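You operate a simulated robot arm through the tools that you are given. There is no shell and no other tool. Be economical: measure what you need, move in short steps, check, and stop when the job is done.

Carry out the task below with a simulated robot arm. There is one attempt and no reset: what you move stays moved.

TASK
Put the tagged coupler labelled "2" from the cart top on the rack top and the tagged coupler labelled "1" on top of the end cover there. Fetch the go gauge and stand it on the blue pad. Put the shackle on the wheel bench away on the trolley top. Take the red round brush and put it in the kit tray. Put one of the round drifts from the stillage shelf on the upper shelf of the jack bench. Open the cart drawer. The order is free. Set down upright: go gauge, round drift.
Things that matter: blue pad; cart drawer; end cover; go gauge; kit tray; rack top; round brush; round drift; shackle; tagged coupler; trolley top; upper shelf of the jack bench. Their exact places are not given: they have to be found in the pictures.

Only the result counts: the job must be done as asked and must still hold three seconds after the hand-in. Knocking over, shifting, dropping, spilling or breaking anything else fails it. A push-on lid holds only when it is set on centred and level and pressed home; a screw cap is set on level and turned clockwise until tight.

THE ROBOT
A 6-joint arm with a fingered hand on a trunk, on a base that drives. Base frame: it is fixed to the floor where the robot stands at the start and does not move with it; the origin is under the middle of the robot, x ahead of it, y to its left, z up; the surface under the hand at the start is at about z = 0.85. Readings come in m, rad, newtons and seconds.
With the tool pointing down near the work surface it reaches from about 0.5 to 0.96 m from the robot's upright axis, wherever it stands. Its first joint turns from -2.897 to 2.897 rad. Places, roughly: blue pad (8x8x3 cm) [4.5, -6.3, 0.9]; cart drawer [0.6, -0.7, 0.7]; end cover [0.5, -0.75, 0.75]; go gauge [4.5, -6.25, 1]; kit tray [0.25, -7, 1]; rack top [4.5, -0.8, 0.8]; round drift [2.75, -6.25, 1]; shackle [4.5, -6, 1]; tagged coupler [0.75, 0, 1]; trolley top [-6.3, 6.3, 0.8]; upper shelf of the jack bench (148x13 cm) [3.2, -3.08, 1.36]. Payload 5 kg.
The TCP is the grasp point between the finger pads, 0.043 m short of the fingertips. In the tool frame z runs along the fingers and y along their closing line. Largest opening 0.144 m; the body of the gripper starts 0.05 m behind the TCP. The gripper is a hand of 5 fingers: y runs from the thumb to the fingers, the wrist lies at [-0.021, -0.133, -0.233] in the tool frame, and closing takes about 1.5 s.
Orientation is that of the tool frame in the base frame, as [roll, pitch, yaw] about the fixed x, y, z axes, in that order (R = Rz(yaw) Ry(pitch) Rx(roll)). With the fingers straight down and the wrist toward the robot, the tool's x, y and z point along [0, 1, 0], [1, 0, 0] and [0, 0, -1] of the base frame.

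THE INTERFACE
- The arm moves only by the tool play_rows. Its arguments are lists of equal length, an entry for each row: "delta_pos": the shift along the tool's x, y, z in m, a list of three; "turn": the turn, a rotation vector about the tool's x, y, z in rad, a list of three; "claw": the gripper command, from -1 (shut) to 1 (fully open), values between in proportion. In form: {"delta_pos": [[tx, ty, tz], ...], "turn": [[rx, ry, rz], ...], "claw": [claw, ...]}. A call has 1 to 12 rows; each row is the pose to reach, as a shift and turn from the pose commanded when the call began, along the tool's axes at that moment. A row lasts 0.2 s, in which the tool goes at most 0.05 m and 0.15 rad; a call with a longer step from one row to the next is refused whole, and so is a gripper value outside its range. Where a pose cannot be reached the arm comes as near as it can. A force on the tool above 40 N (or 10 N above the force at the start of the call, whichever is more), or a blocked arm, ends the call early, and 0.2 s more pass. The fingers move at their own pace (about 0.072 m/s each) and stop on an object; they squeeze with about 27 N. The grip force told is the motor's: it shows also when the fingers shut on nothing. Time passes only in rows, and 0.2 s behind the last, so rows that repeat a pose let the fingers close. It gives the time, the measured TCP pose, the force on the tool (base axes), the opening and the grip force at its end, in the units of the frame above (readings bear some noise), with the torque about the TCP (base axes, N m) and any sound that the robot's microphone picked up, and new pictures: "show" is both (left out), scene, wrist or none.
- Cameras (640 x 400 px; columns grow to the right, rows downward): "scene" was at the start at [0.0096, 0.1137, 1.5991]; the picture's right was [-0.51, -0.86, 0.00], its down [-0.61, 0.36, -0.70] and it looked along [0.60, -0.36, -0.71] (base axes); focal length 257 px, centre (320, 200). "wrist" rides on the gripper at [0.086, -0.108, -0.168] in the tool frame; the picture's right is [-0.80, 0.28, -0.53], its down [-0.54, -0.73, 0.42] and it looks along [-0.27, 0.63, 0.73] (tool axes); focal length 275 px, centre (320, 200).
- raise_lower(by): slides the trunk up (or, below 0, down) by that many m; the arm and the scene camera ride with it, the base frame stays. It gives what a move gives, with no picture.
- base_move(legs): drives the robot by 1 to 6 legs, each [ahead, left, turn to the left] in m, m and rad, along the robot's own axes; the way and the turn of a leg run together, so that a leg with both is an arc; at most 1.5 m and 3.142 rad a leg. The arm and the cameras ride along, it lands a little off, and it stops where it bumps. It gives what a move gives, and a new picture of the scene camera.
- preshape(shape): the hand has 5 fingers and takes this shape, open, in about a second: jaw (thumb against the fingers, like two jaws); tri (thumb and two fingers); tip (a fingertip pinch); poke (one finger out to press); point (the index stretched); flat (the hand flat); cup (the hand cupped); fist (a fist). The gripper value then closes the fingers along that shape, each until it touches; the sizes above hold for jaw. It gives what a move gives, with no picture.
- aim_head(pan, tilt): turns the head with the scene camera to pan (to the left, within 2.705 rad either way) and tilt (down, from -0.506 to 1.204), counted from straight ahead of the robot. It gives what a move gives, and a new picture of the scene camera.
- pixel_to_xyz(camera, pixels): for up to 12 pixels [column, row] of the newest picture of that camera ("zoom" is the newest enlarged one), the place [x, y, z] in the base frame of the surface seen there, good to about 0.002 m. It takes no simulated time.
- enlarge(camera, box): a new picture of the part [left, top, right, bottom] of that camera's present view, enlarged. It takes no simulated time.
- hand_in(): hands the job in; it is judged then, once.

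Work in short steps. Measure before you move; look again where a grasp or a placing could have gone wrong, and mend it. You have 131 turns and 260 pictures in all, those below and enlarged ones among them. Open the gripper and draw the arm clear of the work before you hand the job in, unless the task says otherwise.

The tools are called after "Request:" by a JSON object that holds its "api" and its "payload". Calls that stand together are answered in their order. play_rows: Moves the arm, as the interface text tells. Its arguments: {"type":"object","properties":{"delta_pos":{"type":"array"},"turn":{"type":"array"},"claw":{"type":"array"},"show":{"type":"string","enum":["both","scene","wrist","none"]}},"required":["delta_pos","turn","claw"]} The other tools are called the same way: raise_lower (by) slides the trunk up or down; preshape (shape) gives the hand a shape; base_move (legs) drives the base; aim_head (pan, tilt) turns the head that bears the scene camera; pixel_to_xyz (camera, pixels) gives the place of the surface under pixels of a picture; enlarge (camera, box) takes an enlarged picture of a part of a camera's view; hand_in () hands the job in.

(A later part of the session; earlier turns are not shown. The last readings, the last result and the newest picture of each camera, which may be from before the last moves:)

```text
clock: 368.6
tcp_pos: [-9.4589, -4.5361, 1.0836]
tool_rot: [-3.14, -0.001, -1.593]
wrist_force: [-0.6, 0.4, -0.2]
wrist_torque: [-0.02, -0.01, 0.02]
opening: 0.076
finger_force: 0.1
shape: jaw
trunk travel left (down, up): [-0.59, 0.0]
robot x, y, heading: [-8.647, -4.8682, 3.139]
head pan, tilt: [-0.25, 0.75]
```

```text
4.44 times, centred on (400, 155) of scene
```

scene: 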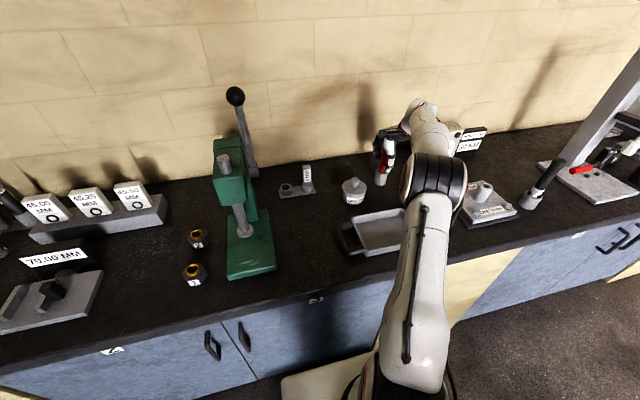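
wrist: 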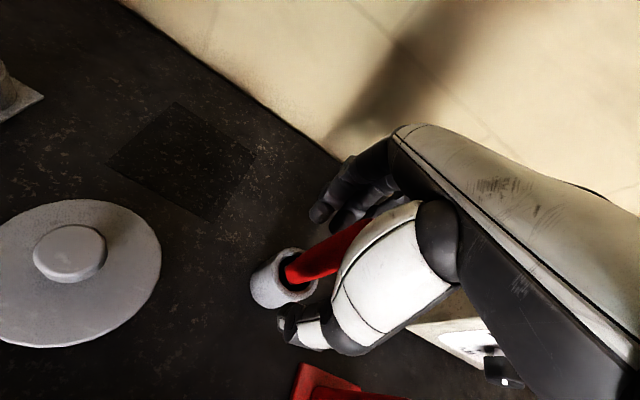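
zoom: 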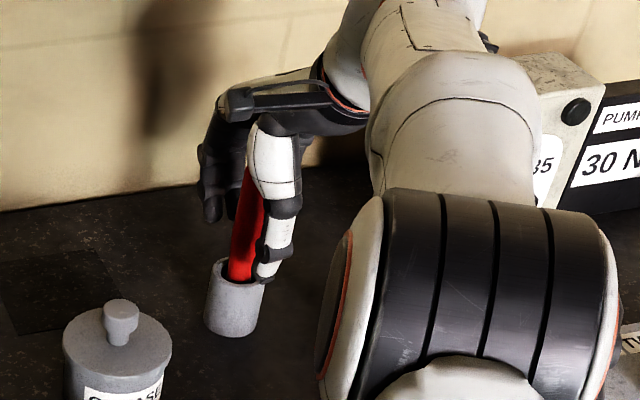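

Handle is between thumb and fingers. I close and lift gently.

Request:
{"api": "play_rows", "payload": {"delta_pos": [[0, 0, 0], [0, 0, 0], [0, 0, 0], [0, 0, 0], [0, 0, 0], [0, 0, 0]], "turn": [[0, 0, 0], [0, 0, 0], [0, 0, 0], [0, 0, 0], [0, 0, 0], [0, 0, 0]], "claw": [-0.3, -0.5, -0.7, -1, -1, -1], "show": "none"}}

Request:
{"api": "enlarge", "payload": {"camera": "scene", "box": [340, 110, 460, 200]}}

```text
clock: 370.0
tcp_pos: [-9.4596, -4.5359, 1.0844]
tool_rot: [-3.14, -0.002, -1.594]
wrist_force: [0.1, -0.5, -0.3]
wrist_torque: [0.03, 0.01, -0.04]
opening: 0.0164
finger_force: 27.1
shape: jaw
trunk travel left (down, up): [-0.59, 0.0]
robot x, y, heading: [-8.6478, -4.8713, 3.135]
head pan, tilt: [-0.25, 0.75]
```

```text
4.44 times, centred on (400, 155) of scene
```

zoom: 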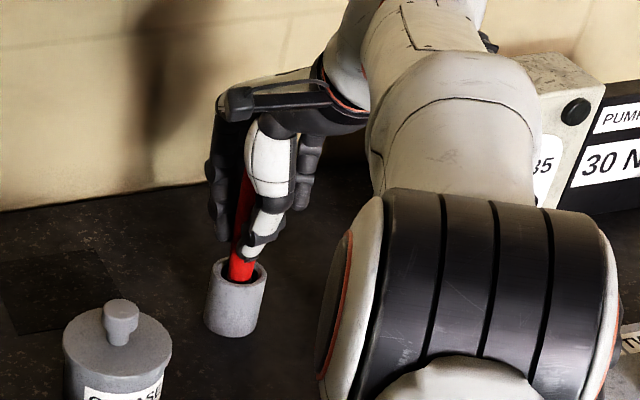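

Gripped at 0.016 m, cup unmoved. I lift straight up 0.16.

Request:
{"api": "play_rows", "payload": {"delta_pos": [[0, 0, -0.015], [0, 0, -0.03], [0, 0, -0.05], [0, 0, -0.07], [0, 0, -0.09], [0, 0, -0.12], [0, 0, -0.15], [0, 0, -0.17]], "turn": [[0, 0, 0], [0, 0, 0], [0, 0, 0], [0, 0, 0], [0, 0, 0], [0, 0, 0], [0, 0, 0], [0, 0, 0]], "claw": [-1, -1, -1, -1, -1, -1, -1, -1]}}

Request:
{"api": "enlarge", "payload": {"camera": "scene", "box": [340, 60, 460, 200]}}

```text
clock: 371.8
tcp_pos: [-9.4524, -4.54, 1.2542]
tool_rot: [3.141, -0.001, -1.594]
wrist_force: [1.9, -0.3, 0.7]
wrist_torque: [0.07, 0.08, 0.0]
opening: 0.0162
finger_force: 26.5
shape: jaw
out of reach, approached as far as the arm can: row 8
trunk travel left (down, up): [-0.59, 0.0]
robot x, y, heading: [-8.6492, -4.8694, 3.136]
head pan, tilt: [-0.25, 0.75]
```

scene: 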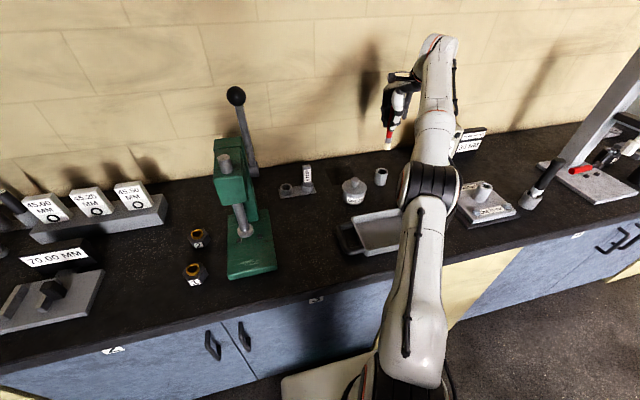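
wrist: 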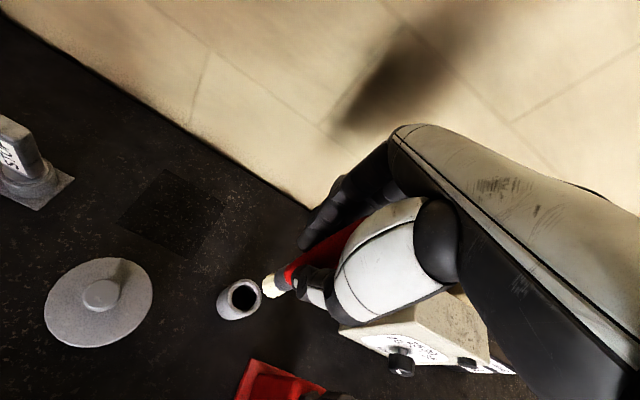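

```text
2.86 times, centred on (400, 130) of scene
```

zoom: 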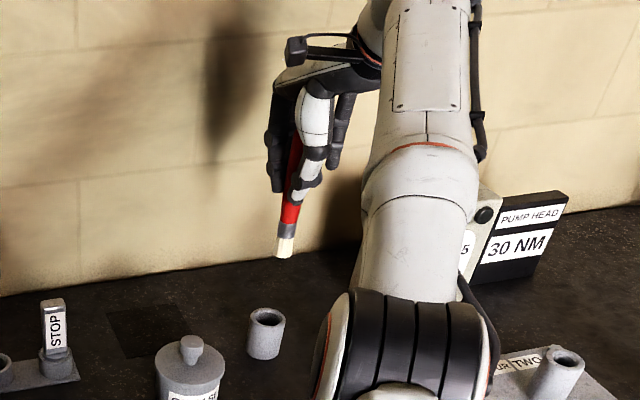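

The red brush is out, with bristles visible. I retract the arm.

Request:
{"api": "play_rows", "payload": {"delta_pos": [[0, -0.04, 0], [0, -0.08, 0], [0, -0.12, 0], [0, -0.16, 0], [0, -0.2, 0], [0, -0.24, 0], [0, -0.28, 0], [0, -0.32, 0], [0, -0.36, 0], [0, -0.4, 0]], "turn": [[0, 0, 0], [0, 0, 0], [0, 0, 0], [0, 0, 0], [0, 0, 0], [0, 0, 0], [0, 0, 0], [0, 0, 0], [0, 0, 0], [0, 0, 0]], "claw": [-1, -1, -1, -1, -1, -1, -1, -1, -1, -1], "show": "none"}}

```text
clock: 374.0
tcp_pos: [-9.0525, -4.5472, 1.2532]
tool_rot: [-3.14, -0.002, -1.593]
wrist_force: [-0.3, -0.2, -1.0]
wrist_torque: [0.03, 0.02, -0.01]
opening: 0.0163
finger_force: 27.4
shape: jaw
trunk travel left (down, up): [-0.59, 0.0]
robot x, y, heading: [-8.6482, -4.8712, 3.143]
head pan, tilt: [-0.25, 0.75]
```

I drive back along the corridor towards the kit tray.

Request:
{"api": "base_move", "payload": {"legs": [[-0.65, 0, 0], [0, 1.3, 0], [-1.5, 0, 0], [-1.5, 0, 0], [-1.5, 0, 0], [-1.5, 0, 0]]}}

Request:
{"api": "base_move", "payload": {"legs": [[-1.3, -0.25, 0], [-1.3, -0.1, 0], [0, 0, 1.571]]}}

Request:
{"api": "aim_head", "payload": {"pan": -0.2, "tilt": 0.6}}

```text
clock: 411.9
tcp_pos: [-2.4225, -5.9063, 1.2524]
tool_rot: [-3.139, -0.002, -1.604]
wrist_force: [0.3, -0.1, -0.5]
wrist_torque: [0.0, 0.01, 0.01]
opening: 0.0163
finger_force: 27.4
shape: jaw
trunk travel left (down, up): [-0.59, 0.0]
robot x, y, heading: [-2.0216, -6.2323, 3.124]
head pan, tilt: [-0.25, 0.75]
```

scene: 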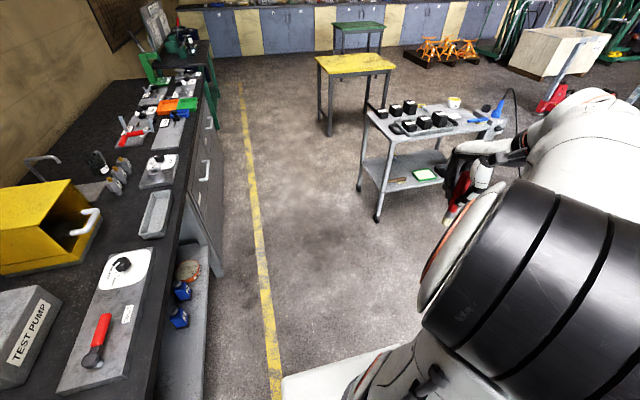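

```text
clock: 428.5
tcp_pos: [0.2491, -6.3365, 1.2538]
tool_rot: [-3.14, -0.001, -0.044]
wrist_force: [-0.3, -0.4, -0.5]
wrist_torque: [0.02, 0.02, 0.0]
opening: 0.0162
finger_force: 27.0
shape: jaw
trunk travel left (down, up): [-0.59, 0.0]
robot x, y, heading: [0.5781, -5.9341, -1.596]
head pan, tilt: [-0.25, 0.75]
```

scene: 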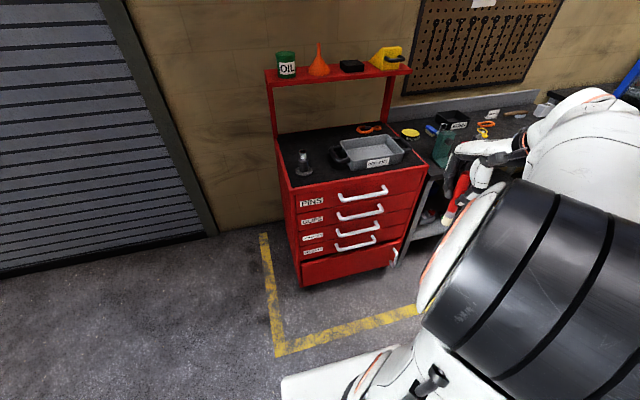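

```text
clock: 429.2
tcp_pos: [0.2478, -6.3349, 1.2519]
tool_rot: [-3.14, -0.003, -0.042]
wrist_force: [0.8, 0.4, -0.7]
wrist_torque: [-0.03, 0.0, -0.02]
opening: 0.0163
finger_force: 26.9
shape: jaw
trunk travel left (down, up): [-0.59, 0.0]
robot x, y, heading: [0.5815, -5.936, -1.598]
head pan, tilt: [-0.201, 0.6]
```

scene: 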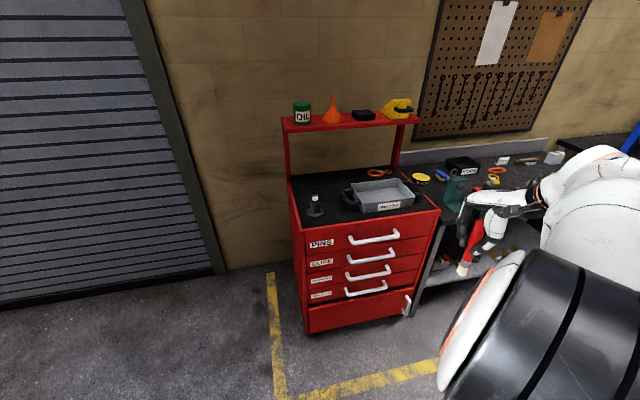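

I measure the tray and cabinet.

Request:
{"api": "enlarge", "payload": {"camera": "scene", "box": [285, 90, 445, 250]}}

Request:
{"api": "pixel_to_xyz", "payload": {"camera": "scene", "pixels": [[352, 183], [402, 179], [362, 212], [414, 205], [382, 195], [370, 192], [300, 228], [440, 212], [345, 125], [315, 200], [385, 204]]}}

```text
2.50 times, centred on (365, 170) of scene
```

zoom: 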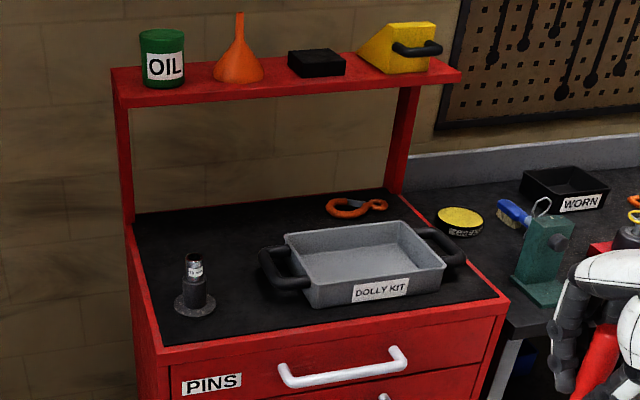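

```text
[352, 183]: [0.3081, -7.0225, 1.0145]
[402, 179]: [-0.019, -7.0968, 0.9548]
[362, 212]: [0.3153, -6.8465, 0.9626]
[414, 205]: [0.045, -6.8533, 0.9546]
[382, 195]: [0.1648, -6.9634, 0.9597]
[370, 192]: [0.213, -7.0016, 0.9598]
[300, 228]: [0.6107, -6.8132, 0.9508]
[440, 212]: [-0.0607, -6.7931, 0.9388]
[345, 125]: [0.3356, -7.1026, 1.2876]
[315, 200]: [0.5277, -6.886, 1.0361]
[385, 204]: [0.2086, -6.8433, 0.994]
```

Tray floor z 0.96, rim 1.015, x 0.045–0.31, y −6.843..−7.03. I close in with the base, then test tilting the hand so the brush can be laid along x.

Request:
{"api": "base_move", "payload": {"legs": [[0.38, -0.06, 0.027]]}}

Request:
{"api": "play_rows", "payload": {"delta_pos": [[0, 0, 0], [0, 0, 0], [0, 0, 0], [0, 0, 0], [0, 0, 0], [0, 0, 0]], "turn": [[0, -0.14, 0], [0, -0.28, 0], [0, -0.42, 0], [0, -0.56, 0], [0, -0.7, 0], [0, -0.82, 0]], "claw": [-1, -1, -1, -1, -1, -1]}}

```text
clock: 431.6
tcp_pos: [0.1943, -6.7236, 1.2519]
tool_rot: [-3.138, -0.001, -0.02]
wrist_force: [-1.1, 0.5, -1.0]
wrist_torque: [0.04, 0.01, 0.01]
opening: 0.0163
finger_force: 26.6
shape: jaw
trunk travel left (down, up): [-0.59, 0.0]
robot x, y, heading: [0.5181, -6.3191, -1.568]
head pan, tilt: [-0.201, 0.6]
```

scene: 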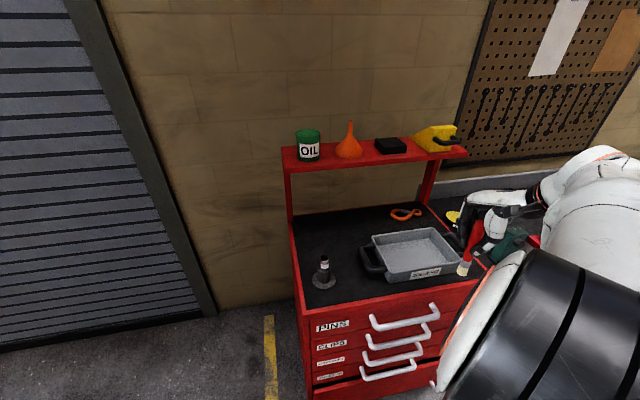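

```text
clock: 433.2
tcp_pos: [0.1868, -6.7212, 1.2224]
tool_rot: [-3.068, 0.778, 0.016]
wrist_force: [-0.2, -1.2, -0.8]
wrist_torque: [-0.01, -0.01, 0.01]
opening: 0.0161
finger_force: 27.0
shape: jaw
trunk travel left (down, up): [-0.59, 0.0]
robot x, y, heading: [0.5145, -6.3172, -1.568]
head pan, tilt: [-0.201, 0.6]
stopped in row 6: the arm was blocked; the commanded pose is now the measured one
```

scene: 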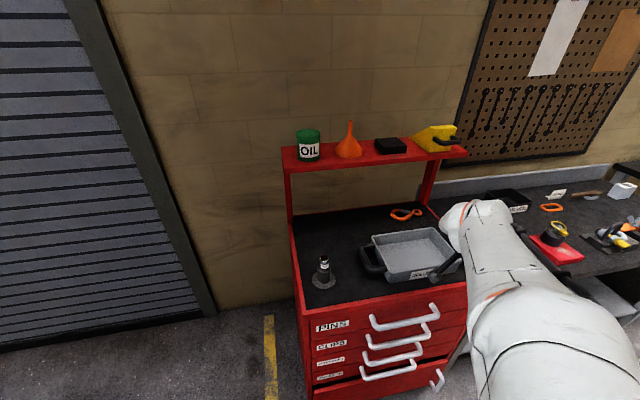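
wrist: 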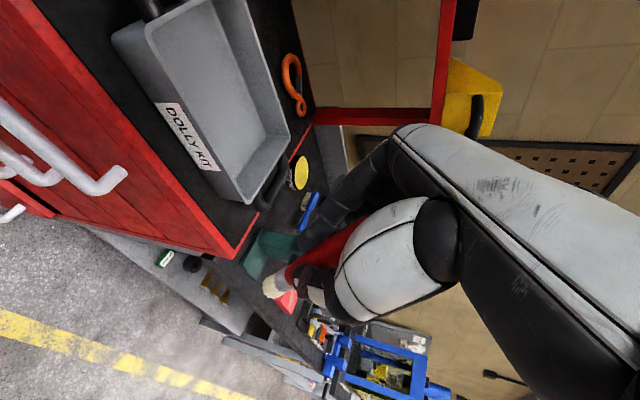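

Tilted 45°. I move over the tray at TCP z 1.15 first.

Request:
{"api": "play_rows", "payload": {"delta_pos": [[0.0078, 0.0362, 0.0057], [0.0156, 0.0724, 0.0113], [0.0234, 0.1086, 0.017], [0.0312, 0.1447, 0.0227], [0.039, 0.1809, 0.0283], [0.0468, 0.2171, 0.034]], "turn": [[0, 0, 0], [0, 0, 0], [0, 0, 0], [0, 0, 0], [0, 0, 0], [0, 0, 0]], "claw": [-1, -1, -1, -1, -1, -1]}}

Request:
{"api": "enlarge", "payload": {"camera": "scene", "box": [340, 180, 500, 300]}}

```text
clock: 434.6
tcp_pos: [0.1882, -6.9352, 1.1551]
tool_rot: [-3.068, 0.782, 0.017]
wrist_force: [-0.7, -0.4, -0.7]
wrist_torque: [0.0, -0.02, 0.0]
opening: 0.0159
finger_force: 26.9
shape: jaw
trunk travel left (down, up): [-0.59, 0.0]
robot x, y, heading: [0.516, -6.3178, -1.574]
head pan, tilt: [-0.201, 0.6]
```

scene: 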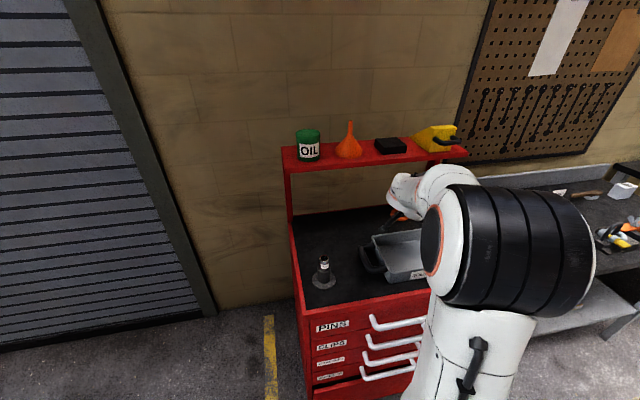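
wrist: 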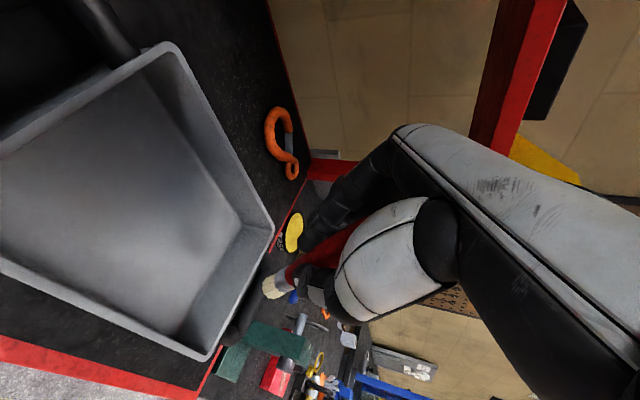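

```text
3.33 times, centred on (420, 240) of scene
```

zoom: 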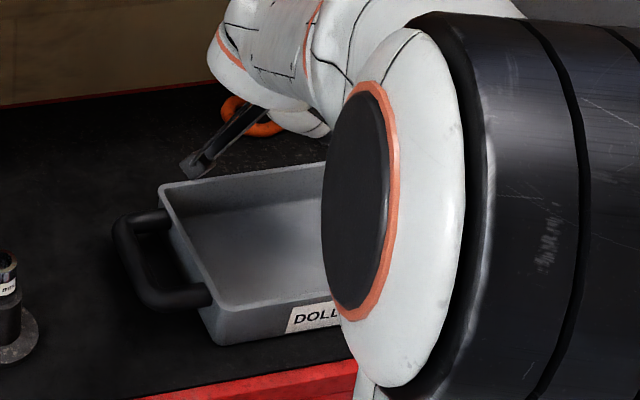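

I measure the brush tip and the tray's right-hand rim from the wrist camera.

Request:
{"api": "pixel_to_xyz", "payload": {"camera": "wrist", "pixels": [[270, 287], [280, 277], [272, 230], [208, 357], [168, 42], [235, 230], [200, 340], [150, 180]]}}

```text
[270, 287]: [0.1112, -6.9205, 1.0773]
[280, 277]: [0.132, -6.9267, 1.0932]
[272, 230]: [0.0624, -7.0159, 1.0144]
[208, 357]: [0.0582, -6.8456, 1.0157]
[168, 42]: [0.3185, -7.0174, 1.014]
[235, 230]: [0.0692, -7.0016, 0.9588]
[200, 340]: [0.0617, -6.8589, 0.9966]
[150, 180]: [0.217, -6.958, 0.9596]
```

Tip at [0.107,-6.922,1.073]; I lower 0.10 so that the tip just reaches the tray floor.

Request:
{"api": "play_rows", "payload": {"delta_pos": [[0.018, 0.0013, 0.018], [0.036, 0.0027, 0.0365], [0.054, 0.004, 0.0548], [0.065, 0.0049, 0.066], [0.0709, 0.0053, 0.0717]], "turn": [[0, 0, 0], [0, 0, 0], [0, 0, 0], [0, 0, 0], [0, 0, 0]], "claw": [-1, -1, -1, -1, -1]}}

Request:
{"api": "pixel_to_xyz", "payload": {"camera": "wrist", "pixels": [[270, 287], [280, 277]]}}

```text
clock: 435.8
tcp_pos: [0.1884, -6.9359, 1.0523]
tool_rot: [-3.073, 0.782, 0.012]
wrist_force: [1.1, -0.8, -0.7]
wrist_torque: [0.0, -0.02, -0.01]
opening: 0.0161
finger_force: 27.0
shape: jaw
trunk travel left (down, up): [-0.59, 0.0]
robot x, y, heading: [0.5188, -6.3188, -1.574]
head pan, tilt: [-0.201, 0.6]
```

scene: 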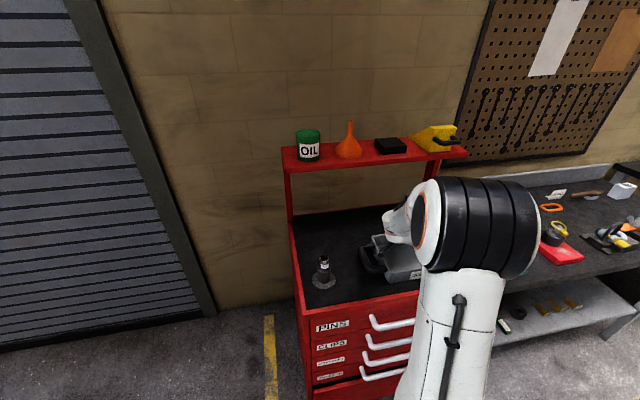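
wrist: 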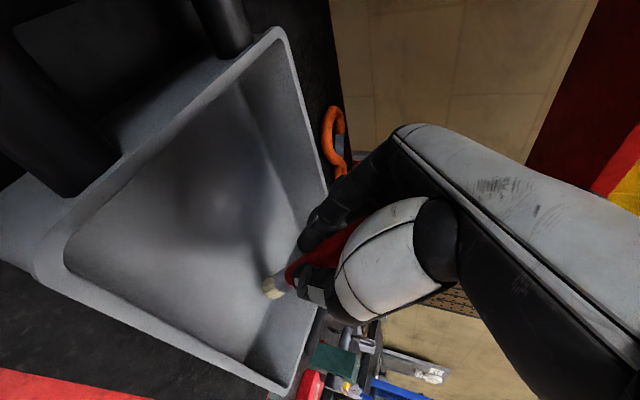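

```text
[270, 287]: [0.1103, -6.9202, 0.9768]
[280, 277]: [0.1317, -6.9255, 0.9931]
```

About 1 cm above the floor. I lower 8 mm more and open partway.

Request:
{"api": "play_rows", "payload": {"delta_pos": [[0.0028, 0.0002, 0.0028], [0.0056, 0.0004, 0.0057], [0.0056, 0.0004, 0.0057], [0.0056, 0.0004, 0.0057], [0.0056, 0.0004, 0.0057], [0.0056, 0.0004, 0.0057], [0.0056, 0.0004, 0.0057]], "turn": [[0, 0, 0], [0, 0, 0], [0, 0, 0], [0, 0, 0], [0, 0, 0], [0, 0, 0], [0, 0, 0]], "claw": [-1, -1, -0.6, -0.4, -0.3, -0.3, -0.3]}}

```text
clock: 437.4
tcp_pos: [0.1885, -6.9352, 1.0455]
tool_rot: [-3.07, 0.782, 0.018]
wrist_force: [-0.5, 0.7, 0.8]
wrist_torque: [0.0, -0.03, -0.03]
opening: 0.0499
finger_force: 0.1
shape: jaw
trunk travel left (down, up): [-0.59, 0.0]
robot x, y, heading: [0.5146, -6.3183, -1.567]
head pan, tilt: [-0.201, 0.6]
```

scene: 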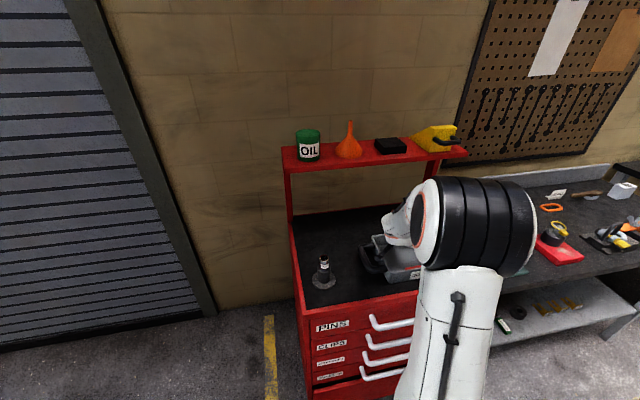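
wrist: 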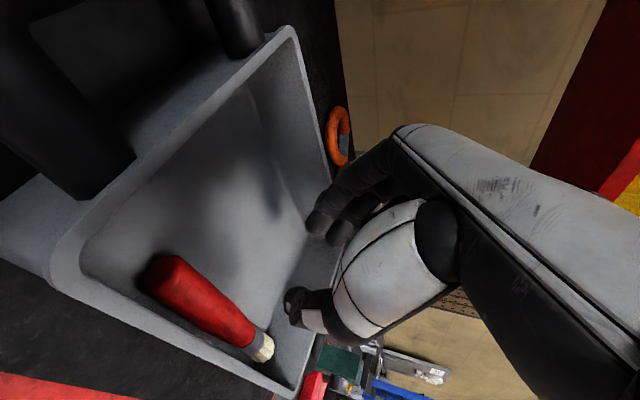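

The brush lies in the tray. I lift out, move back, then level the hand.

Request:
{"api": "play_rows", "payload": {"delta_pos": [[-0.025, -0.002, -0.025], [-0.05, -0.004, -0.05], [-0.08, -0.006, -0.08], [-0.11, -0.008, -0.11], [-0.14, -0.0105, -0.142], [-0.142, -0.05, -0.139], [-0.1425, -0.09, -0.136], [-0.143, -0.13, -0.133], [-0.1435, -0.17, -0.13], [-0.144, -0.21, -0.127]], "turn": [[0, 0, 0], [0, 0, 0], [0, 0, 0], [0, 0, 0], [0, 0, 0], [0, 0, 0], [0, 0, 0], [0, 0, 0], [0, 0, 0], [0, 0, 0]], "claw": [-0.3, -0.3, -0.3, -0.3, -0.3, -0.3, -0.3, -0.3, -0.3, -0.3], "show": "none"}}

Request:
{"api": "play_rows", "payload": {"delta_pos": [[0, 0, 0], [0, 0, 0], [0, 0, 0], [0, 0, 0], [0, 0, 0], [0, 0, 0]], "turn": [[0, 0.13, 0], [0, 0.26, 0], [0, 0.39, 0], [0, 0.52, 0], [0, 0.65, 0], [-0.07, 0.78, 0]], "claw": [0, 0, 0, 0, 0, 0], "show": "scene"}}

Request:
{"api": "enlarge", "payload": {"camera": "scene", "box": [330, 190, 490, 300]}}

```text
clock: 439.6
tcp_pos: [0.1835, -6.7341, 1.2495]
tool_rot: [-3.07, 0.782, 0.017]
wrist_force: [0.0, 0.4, 0.8]
wrist_torque: [0.01, 0.01, 0.0]
opening: 0.0501
finger_force: 0.0
shape: jaw
trunk travel left (down, up): [-0.59, 0.0]
robot x, y, heading: [0.5148, -6.3174, -1.57]
head pan, tilt: [-0.201, 0.6]
```

```text
clock: 441.0
tcp_pos: [0.1813, -6.7357, 1.2484]
tool_rot: [3.129, 0.001, -0.009]
wrist_force: [0.0, 0.6, 1.0]
wrist_torque: [0.01, -0.02, -0.02]
opening: 0.0715
finger_force: 0.1
shape: jaw
trunk travel left (down, up): [-0.59, 0.0]
robot x, y, heading: [0.5151, -6.3167, -1.569]
head pan, tilt: [-0.201, 0.6]
```

scene: 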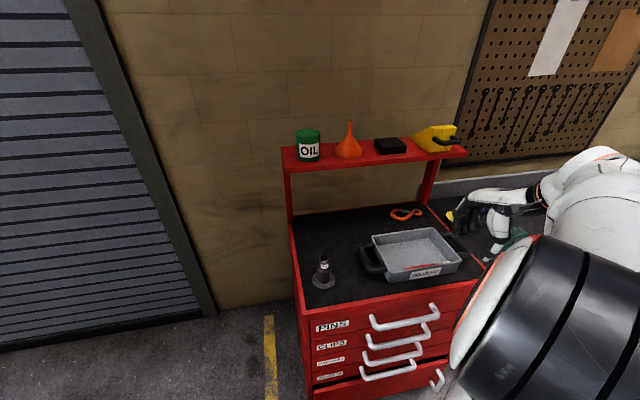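

```text
3.64 times, centred on (410, 245) of scene
```

zoom: 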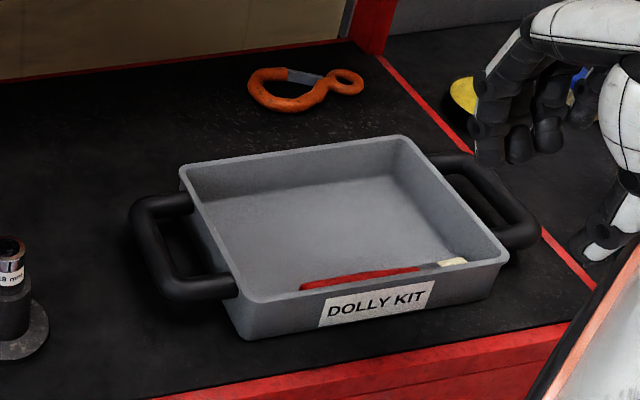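

Brush placed. Next the shackle: I drive back through the gap to the wheel bench.

Request:
{"api": "base_move", "payload": {"legs": [[-1.4, 0, 0], [-0.47, 0, 0], [0, 0, 1.57], [1.5, 0, 0], [1.5, 0, 0], [0.28, 0, 0]]}}

```text
clock: 469.9
tcp_pos: [4.1944, -4.8288, 1.2482]
tool_rot: [3.13, 0.003, 1.537]
wrist_force: [0.6, -0.3, -0.6]
wrist_torque: [0.0, 0.05, 0.03]
opening: 0.0715
finger_force: 0.1
shape: jaw
trunk travel left (down, up): [-0.59, 0.0]
robot x, y, heading: [3.7854, -4.4872, -0.021]
head pan, tilt: [-0.201, 0.6]
```

scene: 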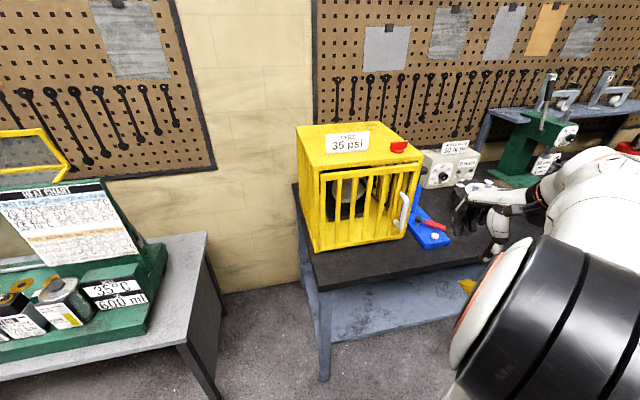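

I slide right to the shackle.

Request:
{"api": "base_move", "payload": {"legs": [[0.02, -1.23, 0.021]]}}

Request:
{"api": "aim_head", "payload": {"pan": -0.25, "tilt": 0.75}}

Request:
{"api": "enlarge", "payload": {"camera": "scene", "box": [300, 150, 440, 240]}}

Request:
{"api": "enlarge", "payload": {"camera": "wrist", "box": [150, 100, 390, 250]}}

```text
clock: 476.2
tcp_pos: [4.2041, -6.065, 1.2482]
tool_rot: [3.13, 0.001, 1.558]
wrist_force: [-0.7, 0.0, -0.1]
wrist_torque: [-0.02, -0.01, 0.02]
opening: 0.0717
finger_force: 0.0
shape: jaw
trunk travel left (down, up): [-0.59, 0.0]
robot x, y, heading: [3.7842, -5.7337, 0.002]
head pan, tilt: [-0.201, 0.6]
```

scene: 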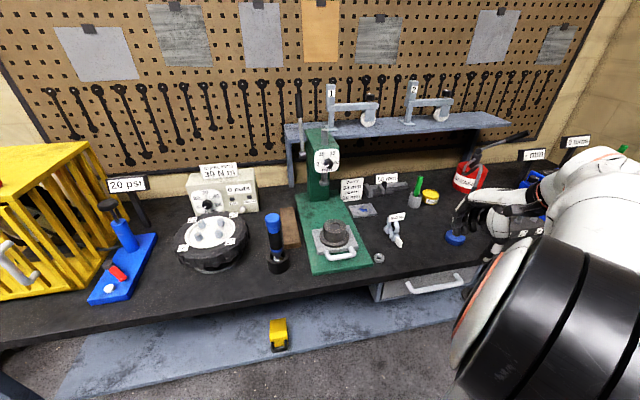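

```text
clock: 476.9
tcp_pos: [4.2038, -6.0662, 1.2481]
tool_rot: [3.129, 0.003, 1.558]
wrist_force: [0.8, -0.1, 0.6]
wrist_torque: [-0.02, 0.0, -0.03]
opening: 0.0717
finger_force: 0.1
shape: jaw
trunk travel left (down, up): [-0.59, 0.0]
robot x, y, heading: [3.7865, -5.73, -0.004]
head pan, tilt: [-0.25, 0.75]
```

scene: 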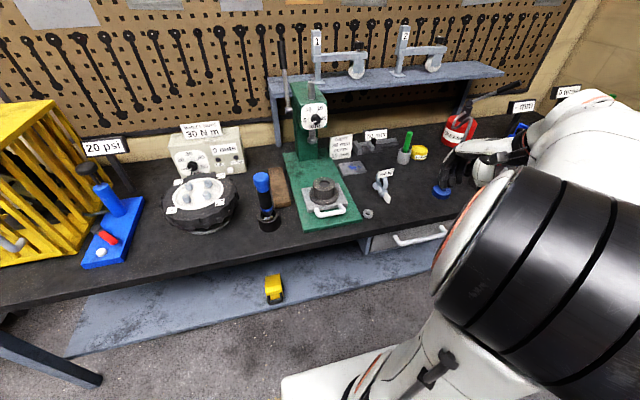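

```text
4.44 times, centred on (370, 195) of scene
```

zoom: 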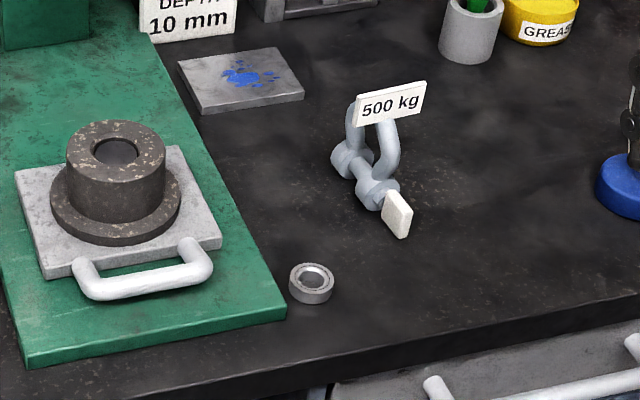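

```text
2.67 times, centred on (270, 175) of wrist
```

zoom: 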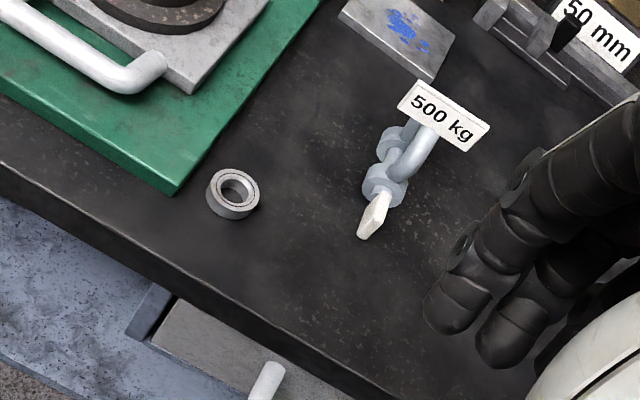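

I measure the shackle via the wrist zoom.

Request:
{"api": "pixel_to_xyz", "payload": {"camera": "zoom", "pixels": [[430, 100], [470, 135], [415, 88], [485, 125], [430, 150], [408, 165], [400, 135], [383, 190], [375, 215], [362, 235], [385, 145], [430, 135]]}}

Request:
{"api": "enlarge", "payload": {"camera": "scene", "box": [365, 160, 405, 210]}}

Request:
{"api": "pixel_to_xyz", "payload": {"camera": "scene", "pixels": [[385, 173], [380, 180], [388, 182], [377, 186], [383, 192], [388, 198], [386, 187]]}}

```text
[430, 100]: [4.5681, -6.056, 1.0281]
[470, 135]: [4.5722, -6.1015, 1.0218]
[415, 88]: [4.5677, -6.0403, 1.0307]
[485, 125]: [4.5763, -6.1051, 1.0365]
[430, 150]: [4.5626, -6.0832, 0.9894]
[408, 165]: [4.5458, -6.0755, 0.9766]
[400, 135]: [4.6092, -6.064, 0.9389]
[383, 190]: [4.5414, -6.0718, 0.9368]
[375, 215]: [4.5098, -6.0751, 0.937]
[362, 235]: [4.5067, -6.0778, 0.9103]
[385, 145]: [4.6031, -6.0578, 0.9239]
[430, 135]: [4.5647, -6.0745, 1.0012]
```

```text
8.00 times, centred on (385, 185) of scene
```

zoom: 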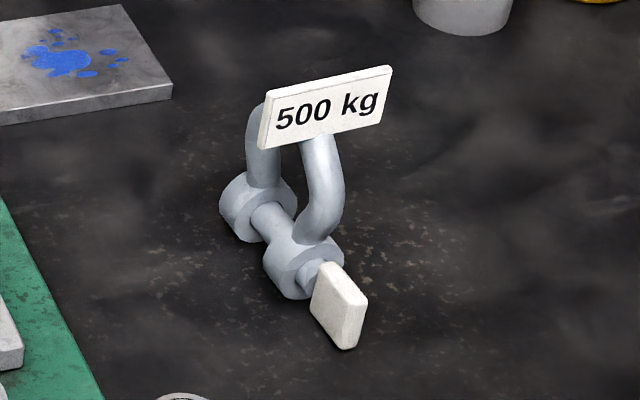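

```text
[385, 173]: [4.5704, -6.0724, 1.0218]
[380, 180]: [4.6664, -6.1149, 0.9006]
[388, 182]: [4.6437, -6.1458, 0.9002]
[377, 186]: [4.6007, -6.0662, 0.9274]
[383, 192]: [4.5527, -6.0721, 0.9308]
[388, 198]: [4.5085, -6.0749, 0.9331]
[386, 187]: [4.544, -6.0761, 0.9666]
```

Shackle bow centre ≈[4.575,-6.068], tag top 1.037. I'll grip across the bow along x. I drive 0.1 ahead first.

Request:
{"api": "base_move", "payload": {"legs": [[0.1, 0.0, 0.0]]}}

Request:
{"api": "play_rows", "payload": {"delta_pos": [[0, 0.04, 0], [0, 0.08, 0], [0, 0.12, 0], [0, 0.16, 0], [0, 0.2, 0], [0, 0.24, 0], [0, 0.26, 0.02]], "turn": [[0, 0, 0], [0, 0, 0], [0, 0, 0], [0, 0, 0], [0, 0, 0], [0, 0, 0], [0, 0, 0]], "claw": [0.7, 0.7, 0.7, 0.7, 0.7, 0.7, 0.7], "show": "wrist"}}

```text
clock: 478.0
tcp_pos: [4.3042, -6.0673, 1.248]
tool_rot: [3.132, 0.002, 1.558]
wrist_force: [1.2, 0.3, -0.3]
wrist_torque: [0.03, 0.04, 0.03]
opening: 0.0718
finger_force: 0.1
shape: jaw
trunk travel left (down, up): [-0.59, 0.0]
robot x, y, heading: [3.8871, -5.729, -0.003]
head pan, tilt: [-0.25, 0.75]
```

scene: 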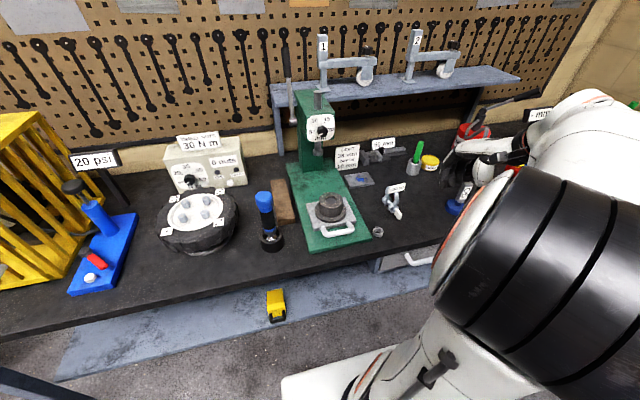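

```text
clock: 479.6
tcp_pos: [4.5641, -6.069, 1.2304]
tool_rot: [3.131, 0.003, 1.559]
wrist_force: [-0.2, 0.0, -0.2]
wrist_torque: [0.03, -0.02, 0.06]
opening: 0.1218
finger_force: 0.1
shape: jaw
trunk travel left (down, up): [-0.59, 0.0]
robot x, y, heading: [3.8901, -5.7327, -0.005]
head pan, tilt: [-0.25, 0.75]
```

wrist: 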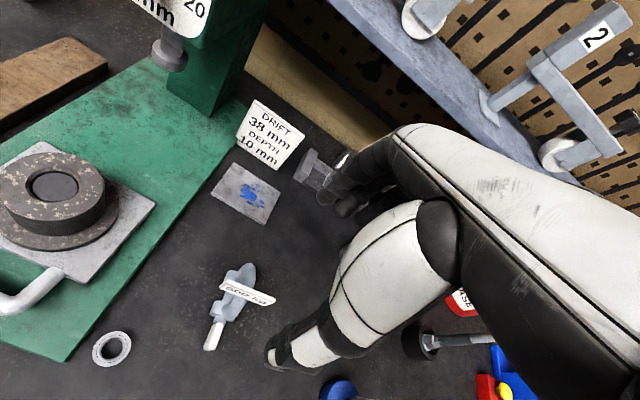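

Aligned. I descend to TCP z ≈0.995.

Request:
{"api": "play_rows", "payload": {"delta_pos": [[0, 0.01, 0.03], [0, 0.011, 0.07], [0, 0.011, 0.11], [0, 0.011, 0.15], [0, 0.011, 0.18], [0, 0.011, 0.205], [0, 0.011, 0.225], [0, 0.011, 0.237]], "turn": [[0, 0, 0], [0, 0, 0], [0, 0, 0], [0, 0, 0], [0, 0, 0], [0, 0, 0], [0, 0, 0], [0, 0, 0]], "claw": [0.7, 0.7, 0.7, 0.7, 0.7, 0.7, 0.7, 0.7]}}

Request:
{"api": "enlarge", "payload": {"camera": "scene", "box": [340, 150, 460, 230]}}

```text
clock: 481.4
tcp_pos: [4.5789, -6.0679, 0.9943]
tool_rot: [3.13, 0.002, 1.558]
wrist_force: [-0.2, -1.2, 0.2]
wrist_torque: [0.0, -0.01, 0.02]
opening: 0.1222
finger_force: 0.1
shape: jaw
trunk travel left (down, up): [-0.59, 0.0]
robot x, y, heading: [3.8896, -5.7339, -0.002]
head pan, tilt: [-0.25, 0.75]
```

scene: 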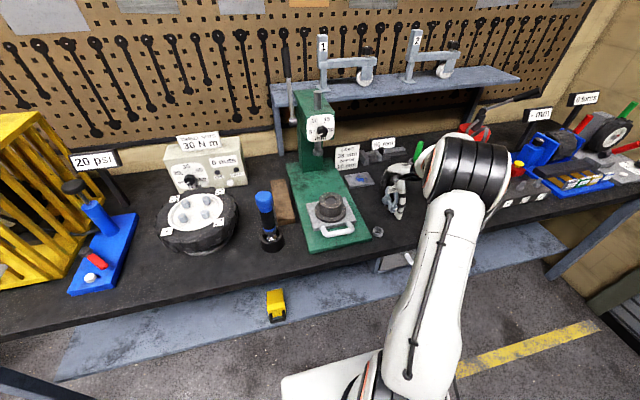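
wrist: 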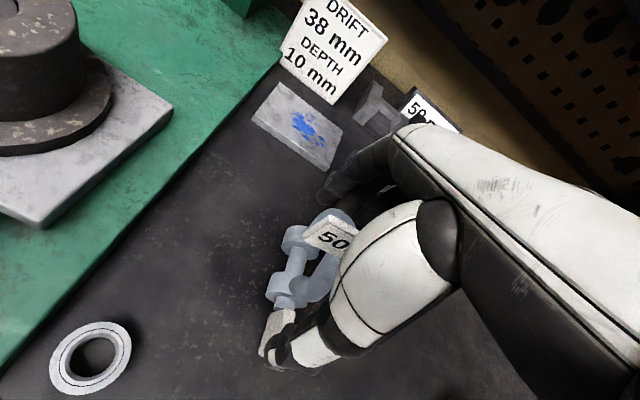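

```text
5.00 times, centred on (400, 190) of scene
```

zoom: 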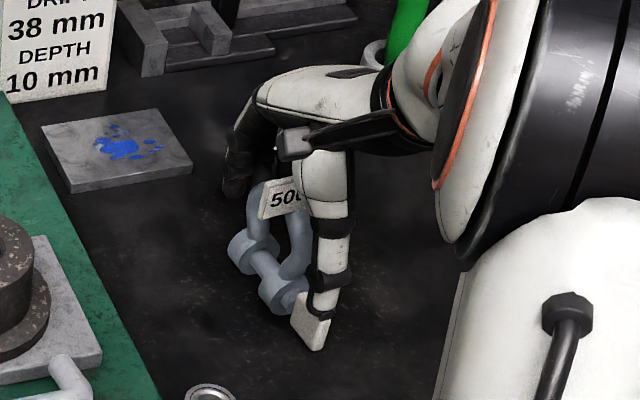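

Close the hand.

Request:
{"api": "play_rows", "payload": {"delta_pos": [[0, 0, 0], [0, 0, 0], [0, 0, 0], [0, 0, 0], [0, 0, 0], [0, 0, 0], [0, 0, 0], [0, 0, 0]], "turn": [[0, 0, 0], [0, 0, 0], [0, 0, 0], [0, 0, 0], [0, 0, 0], [0, 0, 0], [0, 0, 0], [0, 0, 0]], "claw": [0, -0.3, -0.6, -1, -1, -1, -1, -1], "show": "wrist"}}

Request:
{"api": "enlarge", "payload": {"camera": "scene", "box": [340, 150, 460, 230]}}

```text
clock: 483.2
tcp_pos: [4.5776, -6.0701, 0.9935]
tool_rot: [3.13, 0.002, 1.56]
wrist_force: [-0.7, -0.4, -0.1]
wrist_torque: [-0.03, 0.05, 0.0]
opening: 0.0797
finger_force: 27.1
shape: jaw
trunk travel left (down, up): [-0.59, 0.0]
robot x, y, heading: [3.8888, -5.7295, -0.001]
head pan, tilt: [-0.25, 0.75]
```

wrist: 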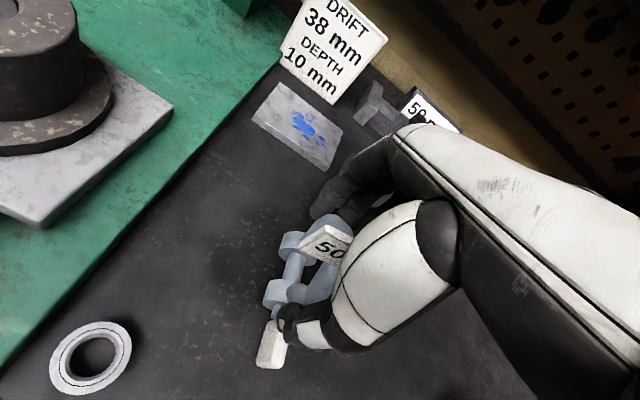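

```text
5.00 times, centred on (400, 190) of scene
```

zoom: 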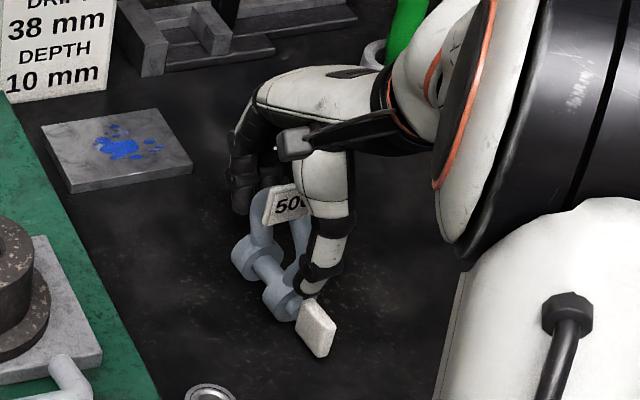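

Gripped across the bow (0.08). I lift 0.06 and check.

Request:
{"api": "play_rows", "payload": {"delta_pos": [[0, 0, -0.01], [0, 0, -0.02], [0, 0, -0.035], [0, 0, -0.05], [0, 0, -0.07]], "turn": [[0, 0, 0], [0, 0, 0], [0, 0, 0], [0, 0, 0], [0, 0, 0]], "claw": [-1, -1, -1, -1, -1], "show": "wrist"}}

Request:
{"api": "enlarge", "payload": {"camera": "scene", "box": [340, 150, 460, 230]}}

```text
clock: 484.4
tcp_pos: [4.5765, -6.0687, 1.0644]
tool_rot: [3.13, 0.002, 1.559]
wrist_force: [-1.1, -0.4, -7.3]
wrist_torque: [0.05, -0.08, -0.02]
opening: 0.0793
finger_force: 27.4
shape: jaw
trunk travel left (down, up): [-0.59, 0.0]
robot x, y, heading: [3.8876, -5.732, -0.005]
head pan, tilt: [-0.25, 0.75]
```

wrist: 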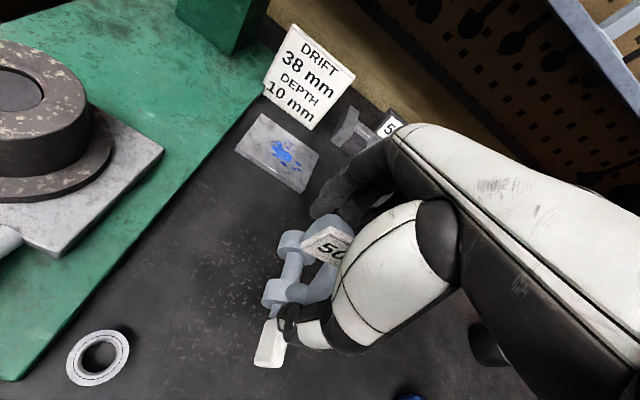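

```text
5.00 times, centred on (400, 190) of scene
```

zoom: 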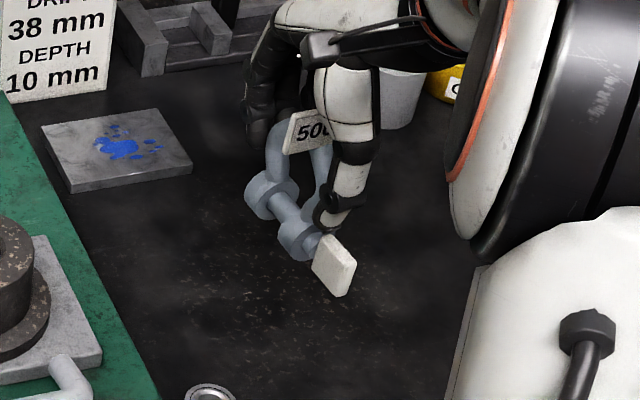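

Shackle held firmly. I lift, retract, then take the known clear route (corridor, past the rack, north of the cart) toward the trolley.

Request:
{"api": "play_rows", "payload": {"delta_pos": [[0, 0, -0.045], [0, 0, -0.09], [0, 0, -0.135], [0, 0, -0.18], [0, -0.04, -0.2], [0, -0.08, -0.2], [0, -0.12, -0.2], [0, -0.16, -0.2], [0, -0.2, -0.2], [0, -0.24, -0.2], [0, -0.27, -0.2]], "turn": [[0, 0, 0], [0, 0, 0], [0, 0, 0], [0, 0, 0], [0, 0, 0], [0, 0, 0], [0, 0, 0], [0, 0, 0], [0, 0, 0], [0, 0, 0], [0, 0, 0]], "claw": [-1, -1, -1, -1, -1, -1, -1, -1, -1, -1, -1], "show": "none"}}

Request:
{"api": "base_move", "payload": {"legs": [[-0.08, 1.4, 0.004], [0, 1.5, 0], [0, 1.4, 0], [-0.43, 0.95, 0], [0, 1.5, 0], [0, 0.35, 0]]}}

```text
clock: 486.8
tcp_pos: [4.3043, -6.0653, 1.2606]
tool_rot: [3.129, 0.001, 1.559]
wrist_force: [0.8, 0.6, -7.5]
wrist_torque: [0.0, -0.04, -0.01]
opening: 0.0787
finger_force: 27.3
shape: jaw
trunk travel left (down, up): [-0.59, 0.0]
robot x, y, heading: [3.886, -5.7338, -0.004]
head pan, tilt: [-0.25, 0.75]
```

```text
clock: 521.3
tcp_pos: [3.8317, 1.0325, 1.2602]
tool_rot: [3.129, 0.003, 1.549]
wrist_force: [0.9, 0.6, -8.0]
wrist_torque: [0.02, -0.02, 0.0]
opening: 0.0772
finger_force: 26.7
shape: jaw
trunk travel left (down, up): [-0.59, 0.0]
robot x, y, heading: [3.4166, 1.3725, -0.015]
head pan, tilt: [-0.25, 0.75]
```

scene: 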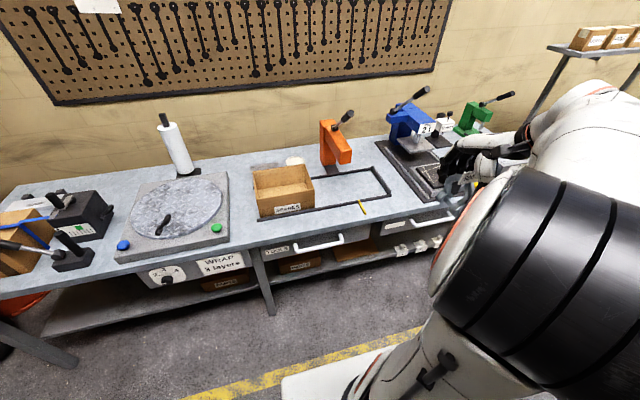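

I reverse along the known lane to (−0.58, 1.12) and look north-west for the trolley.

Request:
{"api": "base_move", "payload": {"legs": [[-1.5, 0, 0.015], [-1.0, -0.26, 0], [-1.5, 0, 0]]}}

Request:
{"api": "aim_head", "payload": {"pan": 2.45, "tilt": 0.15}}

Request:
{"api": "pixel_to_xyz", "payload": {"camera": "scene", "pixels": [[250, 200], [280, 190], [310, 190], [340, 190], [370, 190], [400, 200], [430, 200], [310, 170], [340, 165], [370, 165], [400, 170], [280, 165]]}}

```text
clock: 540.6
tcp_pos: [-0.1447, 0.7681, 1.2608]
tool_rot: [3.132, 0.001, 1.574]
wrist_force: [-0.1, 1.0, -7.1]
wrist_torque: [0.06, -0.06, 0.0]
opening: 0.0772
finger_force: 27.4
shape: jaw
trunk travel left (down, up): [-0.59, 0.0]
robot x, y, heading: [-0.5679, 1.0938, 0.017]
head pan, tilt: [-0.25, 0.75]
```

scene: 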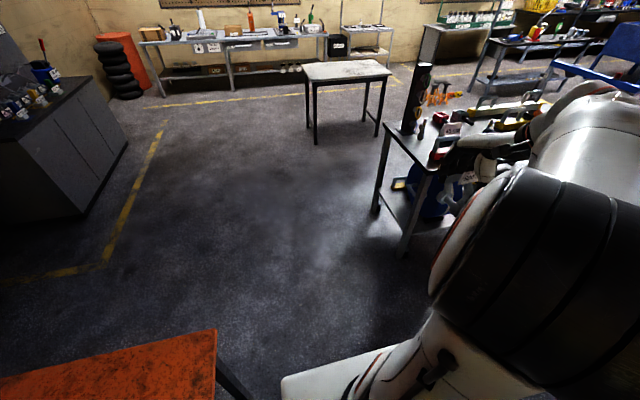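

```text
clock: 543.0
tcp_pos: [-0.1461, 0.7693, 1.2598]
tool_rot: [3.13, 0.001, 1.574]
wrist_force: [0.0, -0.2, -6.7]
wrist_torque: [0.0, -0.06, 0.01]
opening: 0.0776
finger_force: 27.2
shape: jaw
trunk travel left (down, up): [-0.59, 0.0]
robot x, y, heading: [-0.5701, 1.0956, 0.012]
head pan, tilt: [2.45, 0.15]
```

scene: 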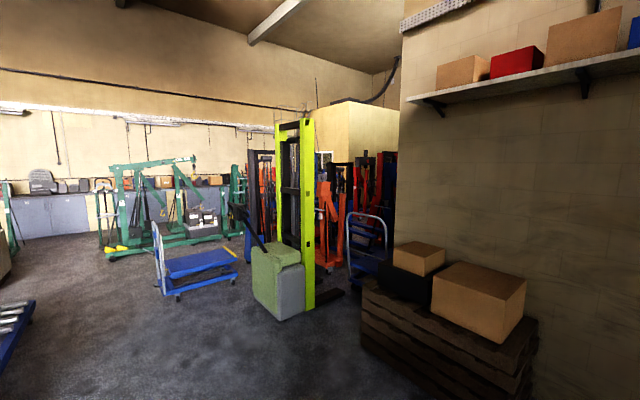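

```text
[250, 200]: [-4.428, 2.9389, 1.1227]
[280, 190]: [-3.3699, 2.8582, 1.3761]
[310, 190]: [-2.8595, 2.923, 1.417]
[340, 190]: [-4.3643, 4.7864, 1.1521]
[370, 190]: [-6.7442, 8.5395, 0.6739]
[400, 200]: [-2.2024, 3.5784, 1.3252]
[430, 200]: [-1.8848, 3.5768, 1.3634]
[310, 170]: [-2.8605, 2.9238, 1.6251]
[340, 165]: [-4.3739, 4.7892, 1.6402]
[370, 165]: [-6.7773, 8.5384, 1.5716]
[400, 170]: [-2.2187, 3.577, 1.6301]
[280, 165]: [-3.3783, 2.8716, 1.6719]
```

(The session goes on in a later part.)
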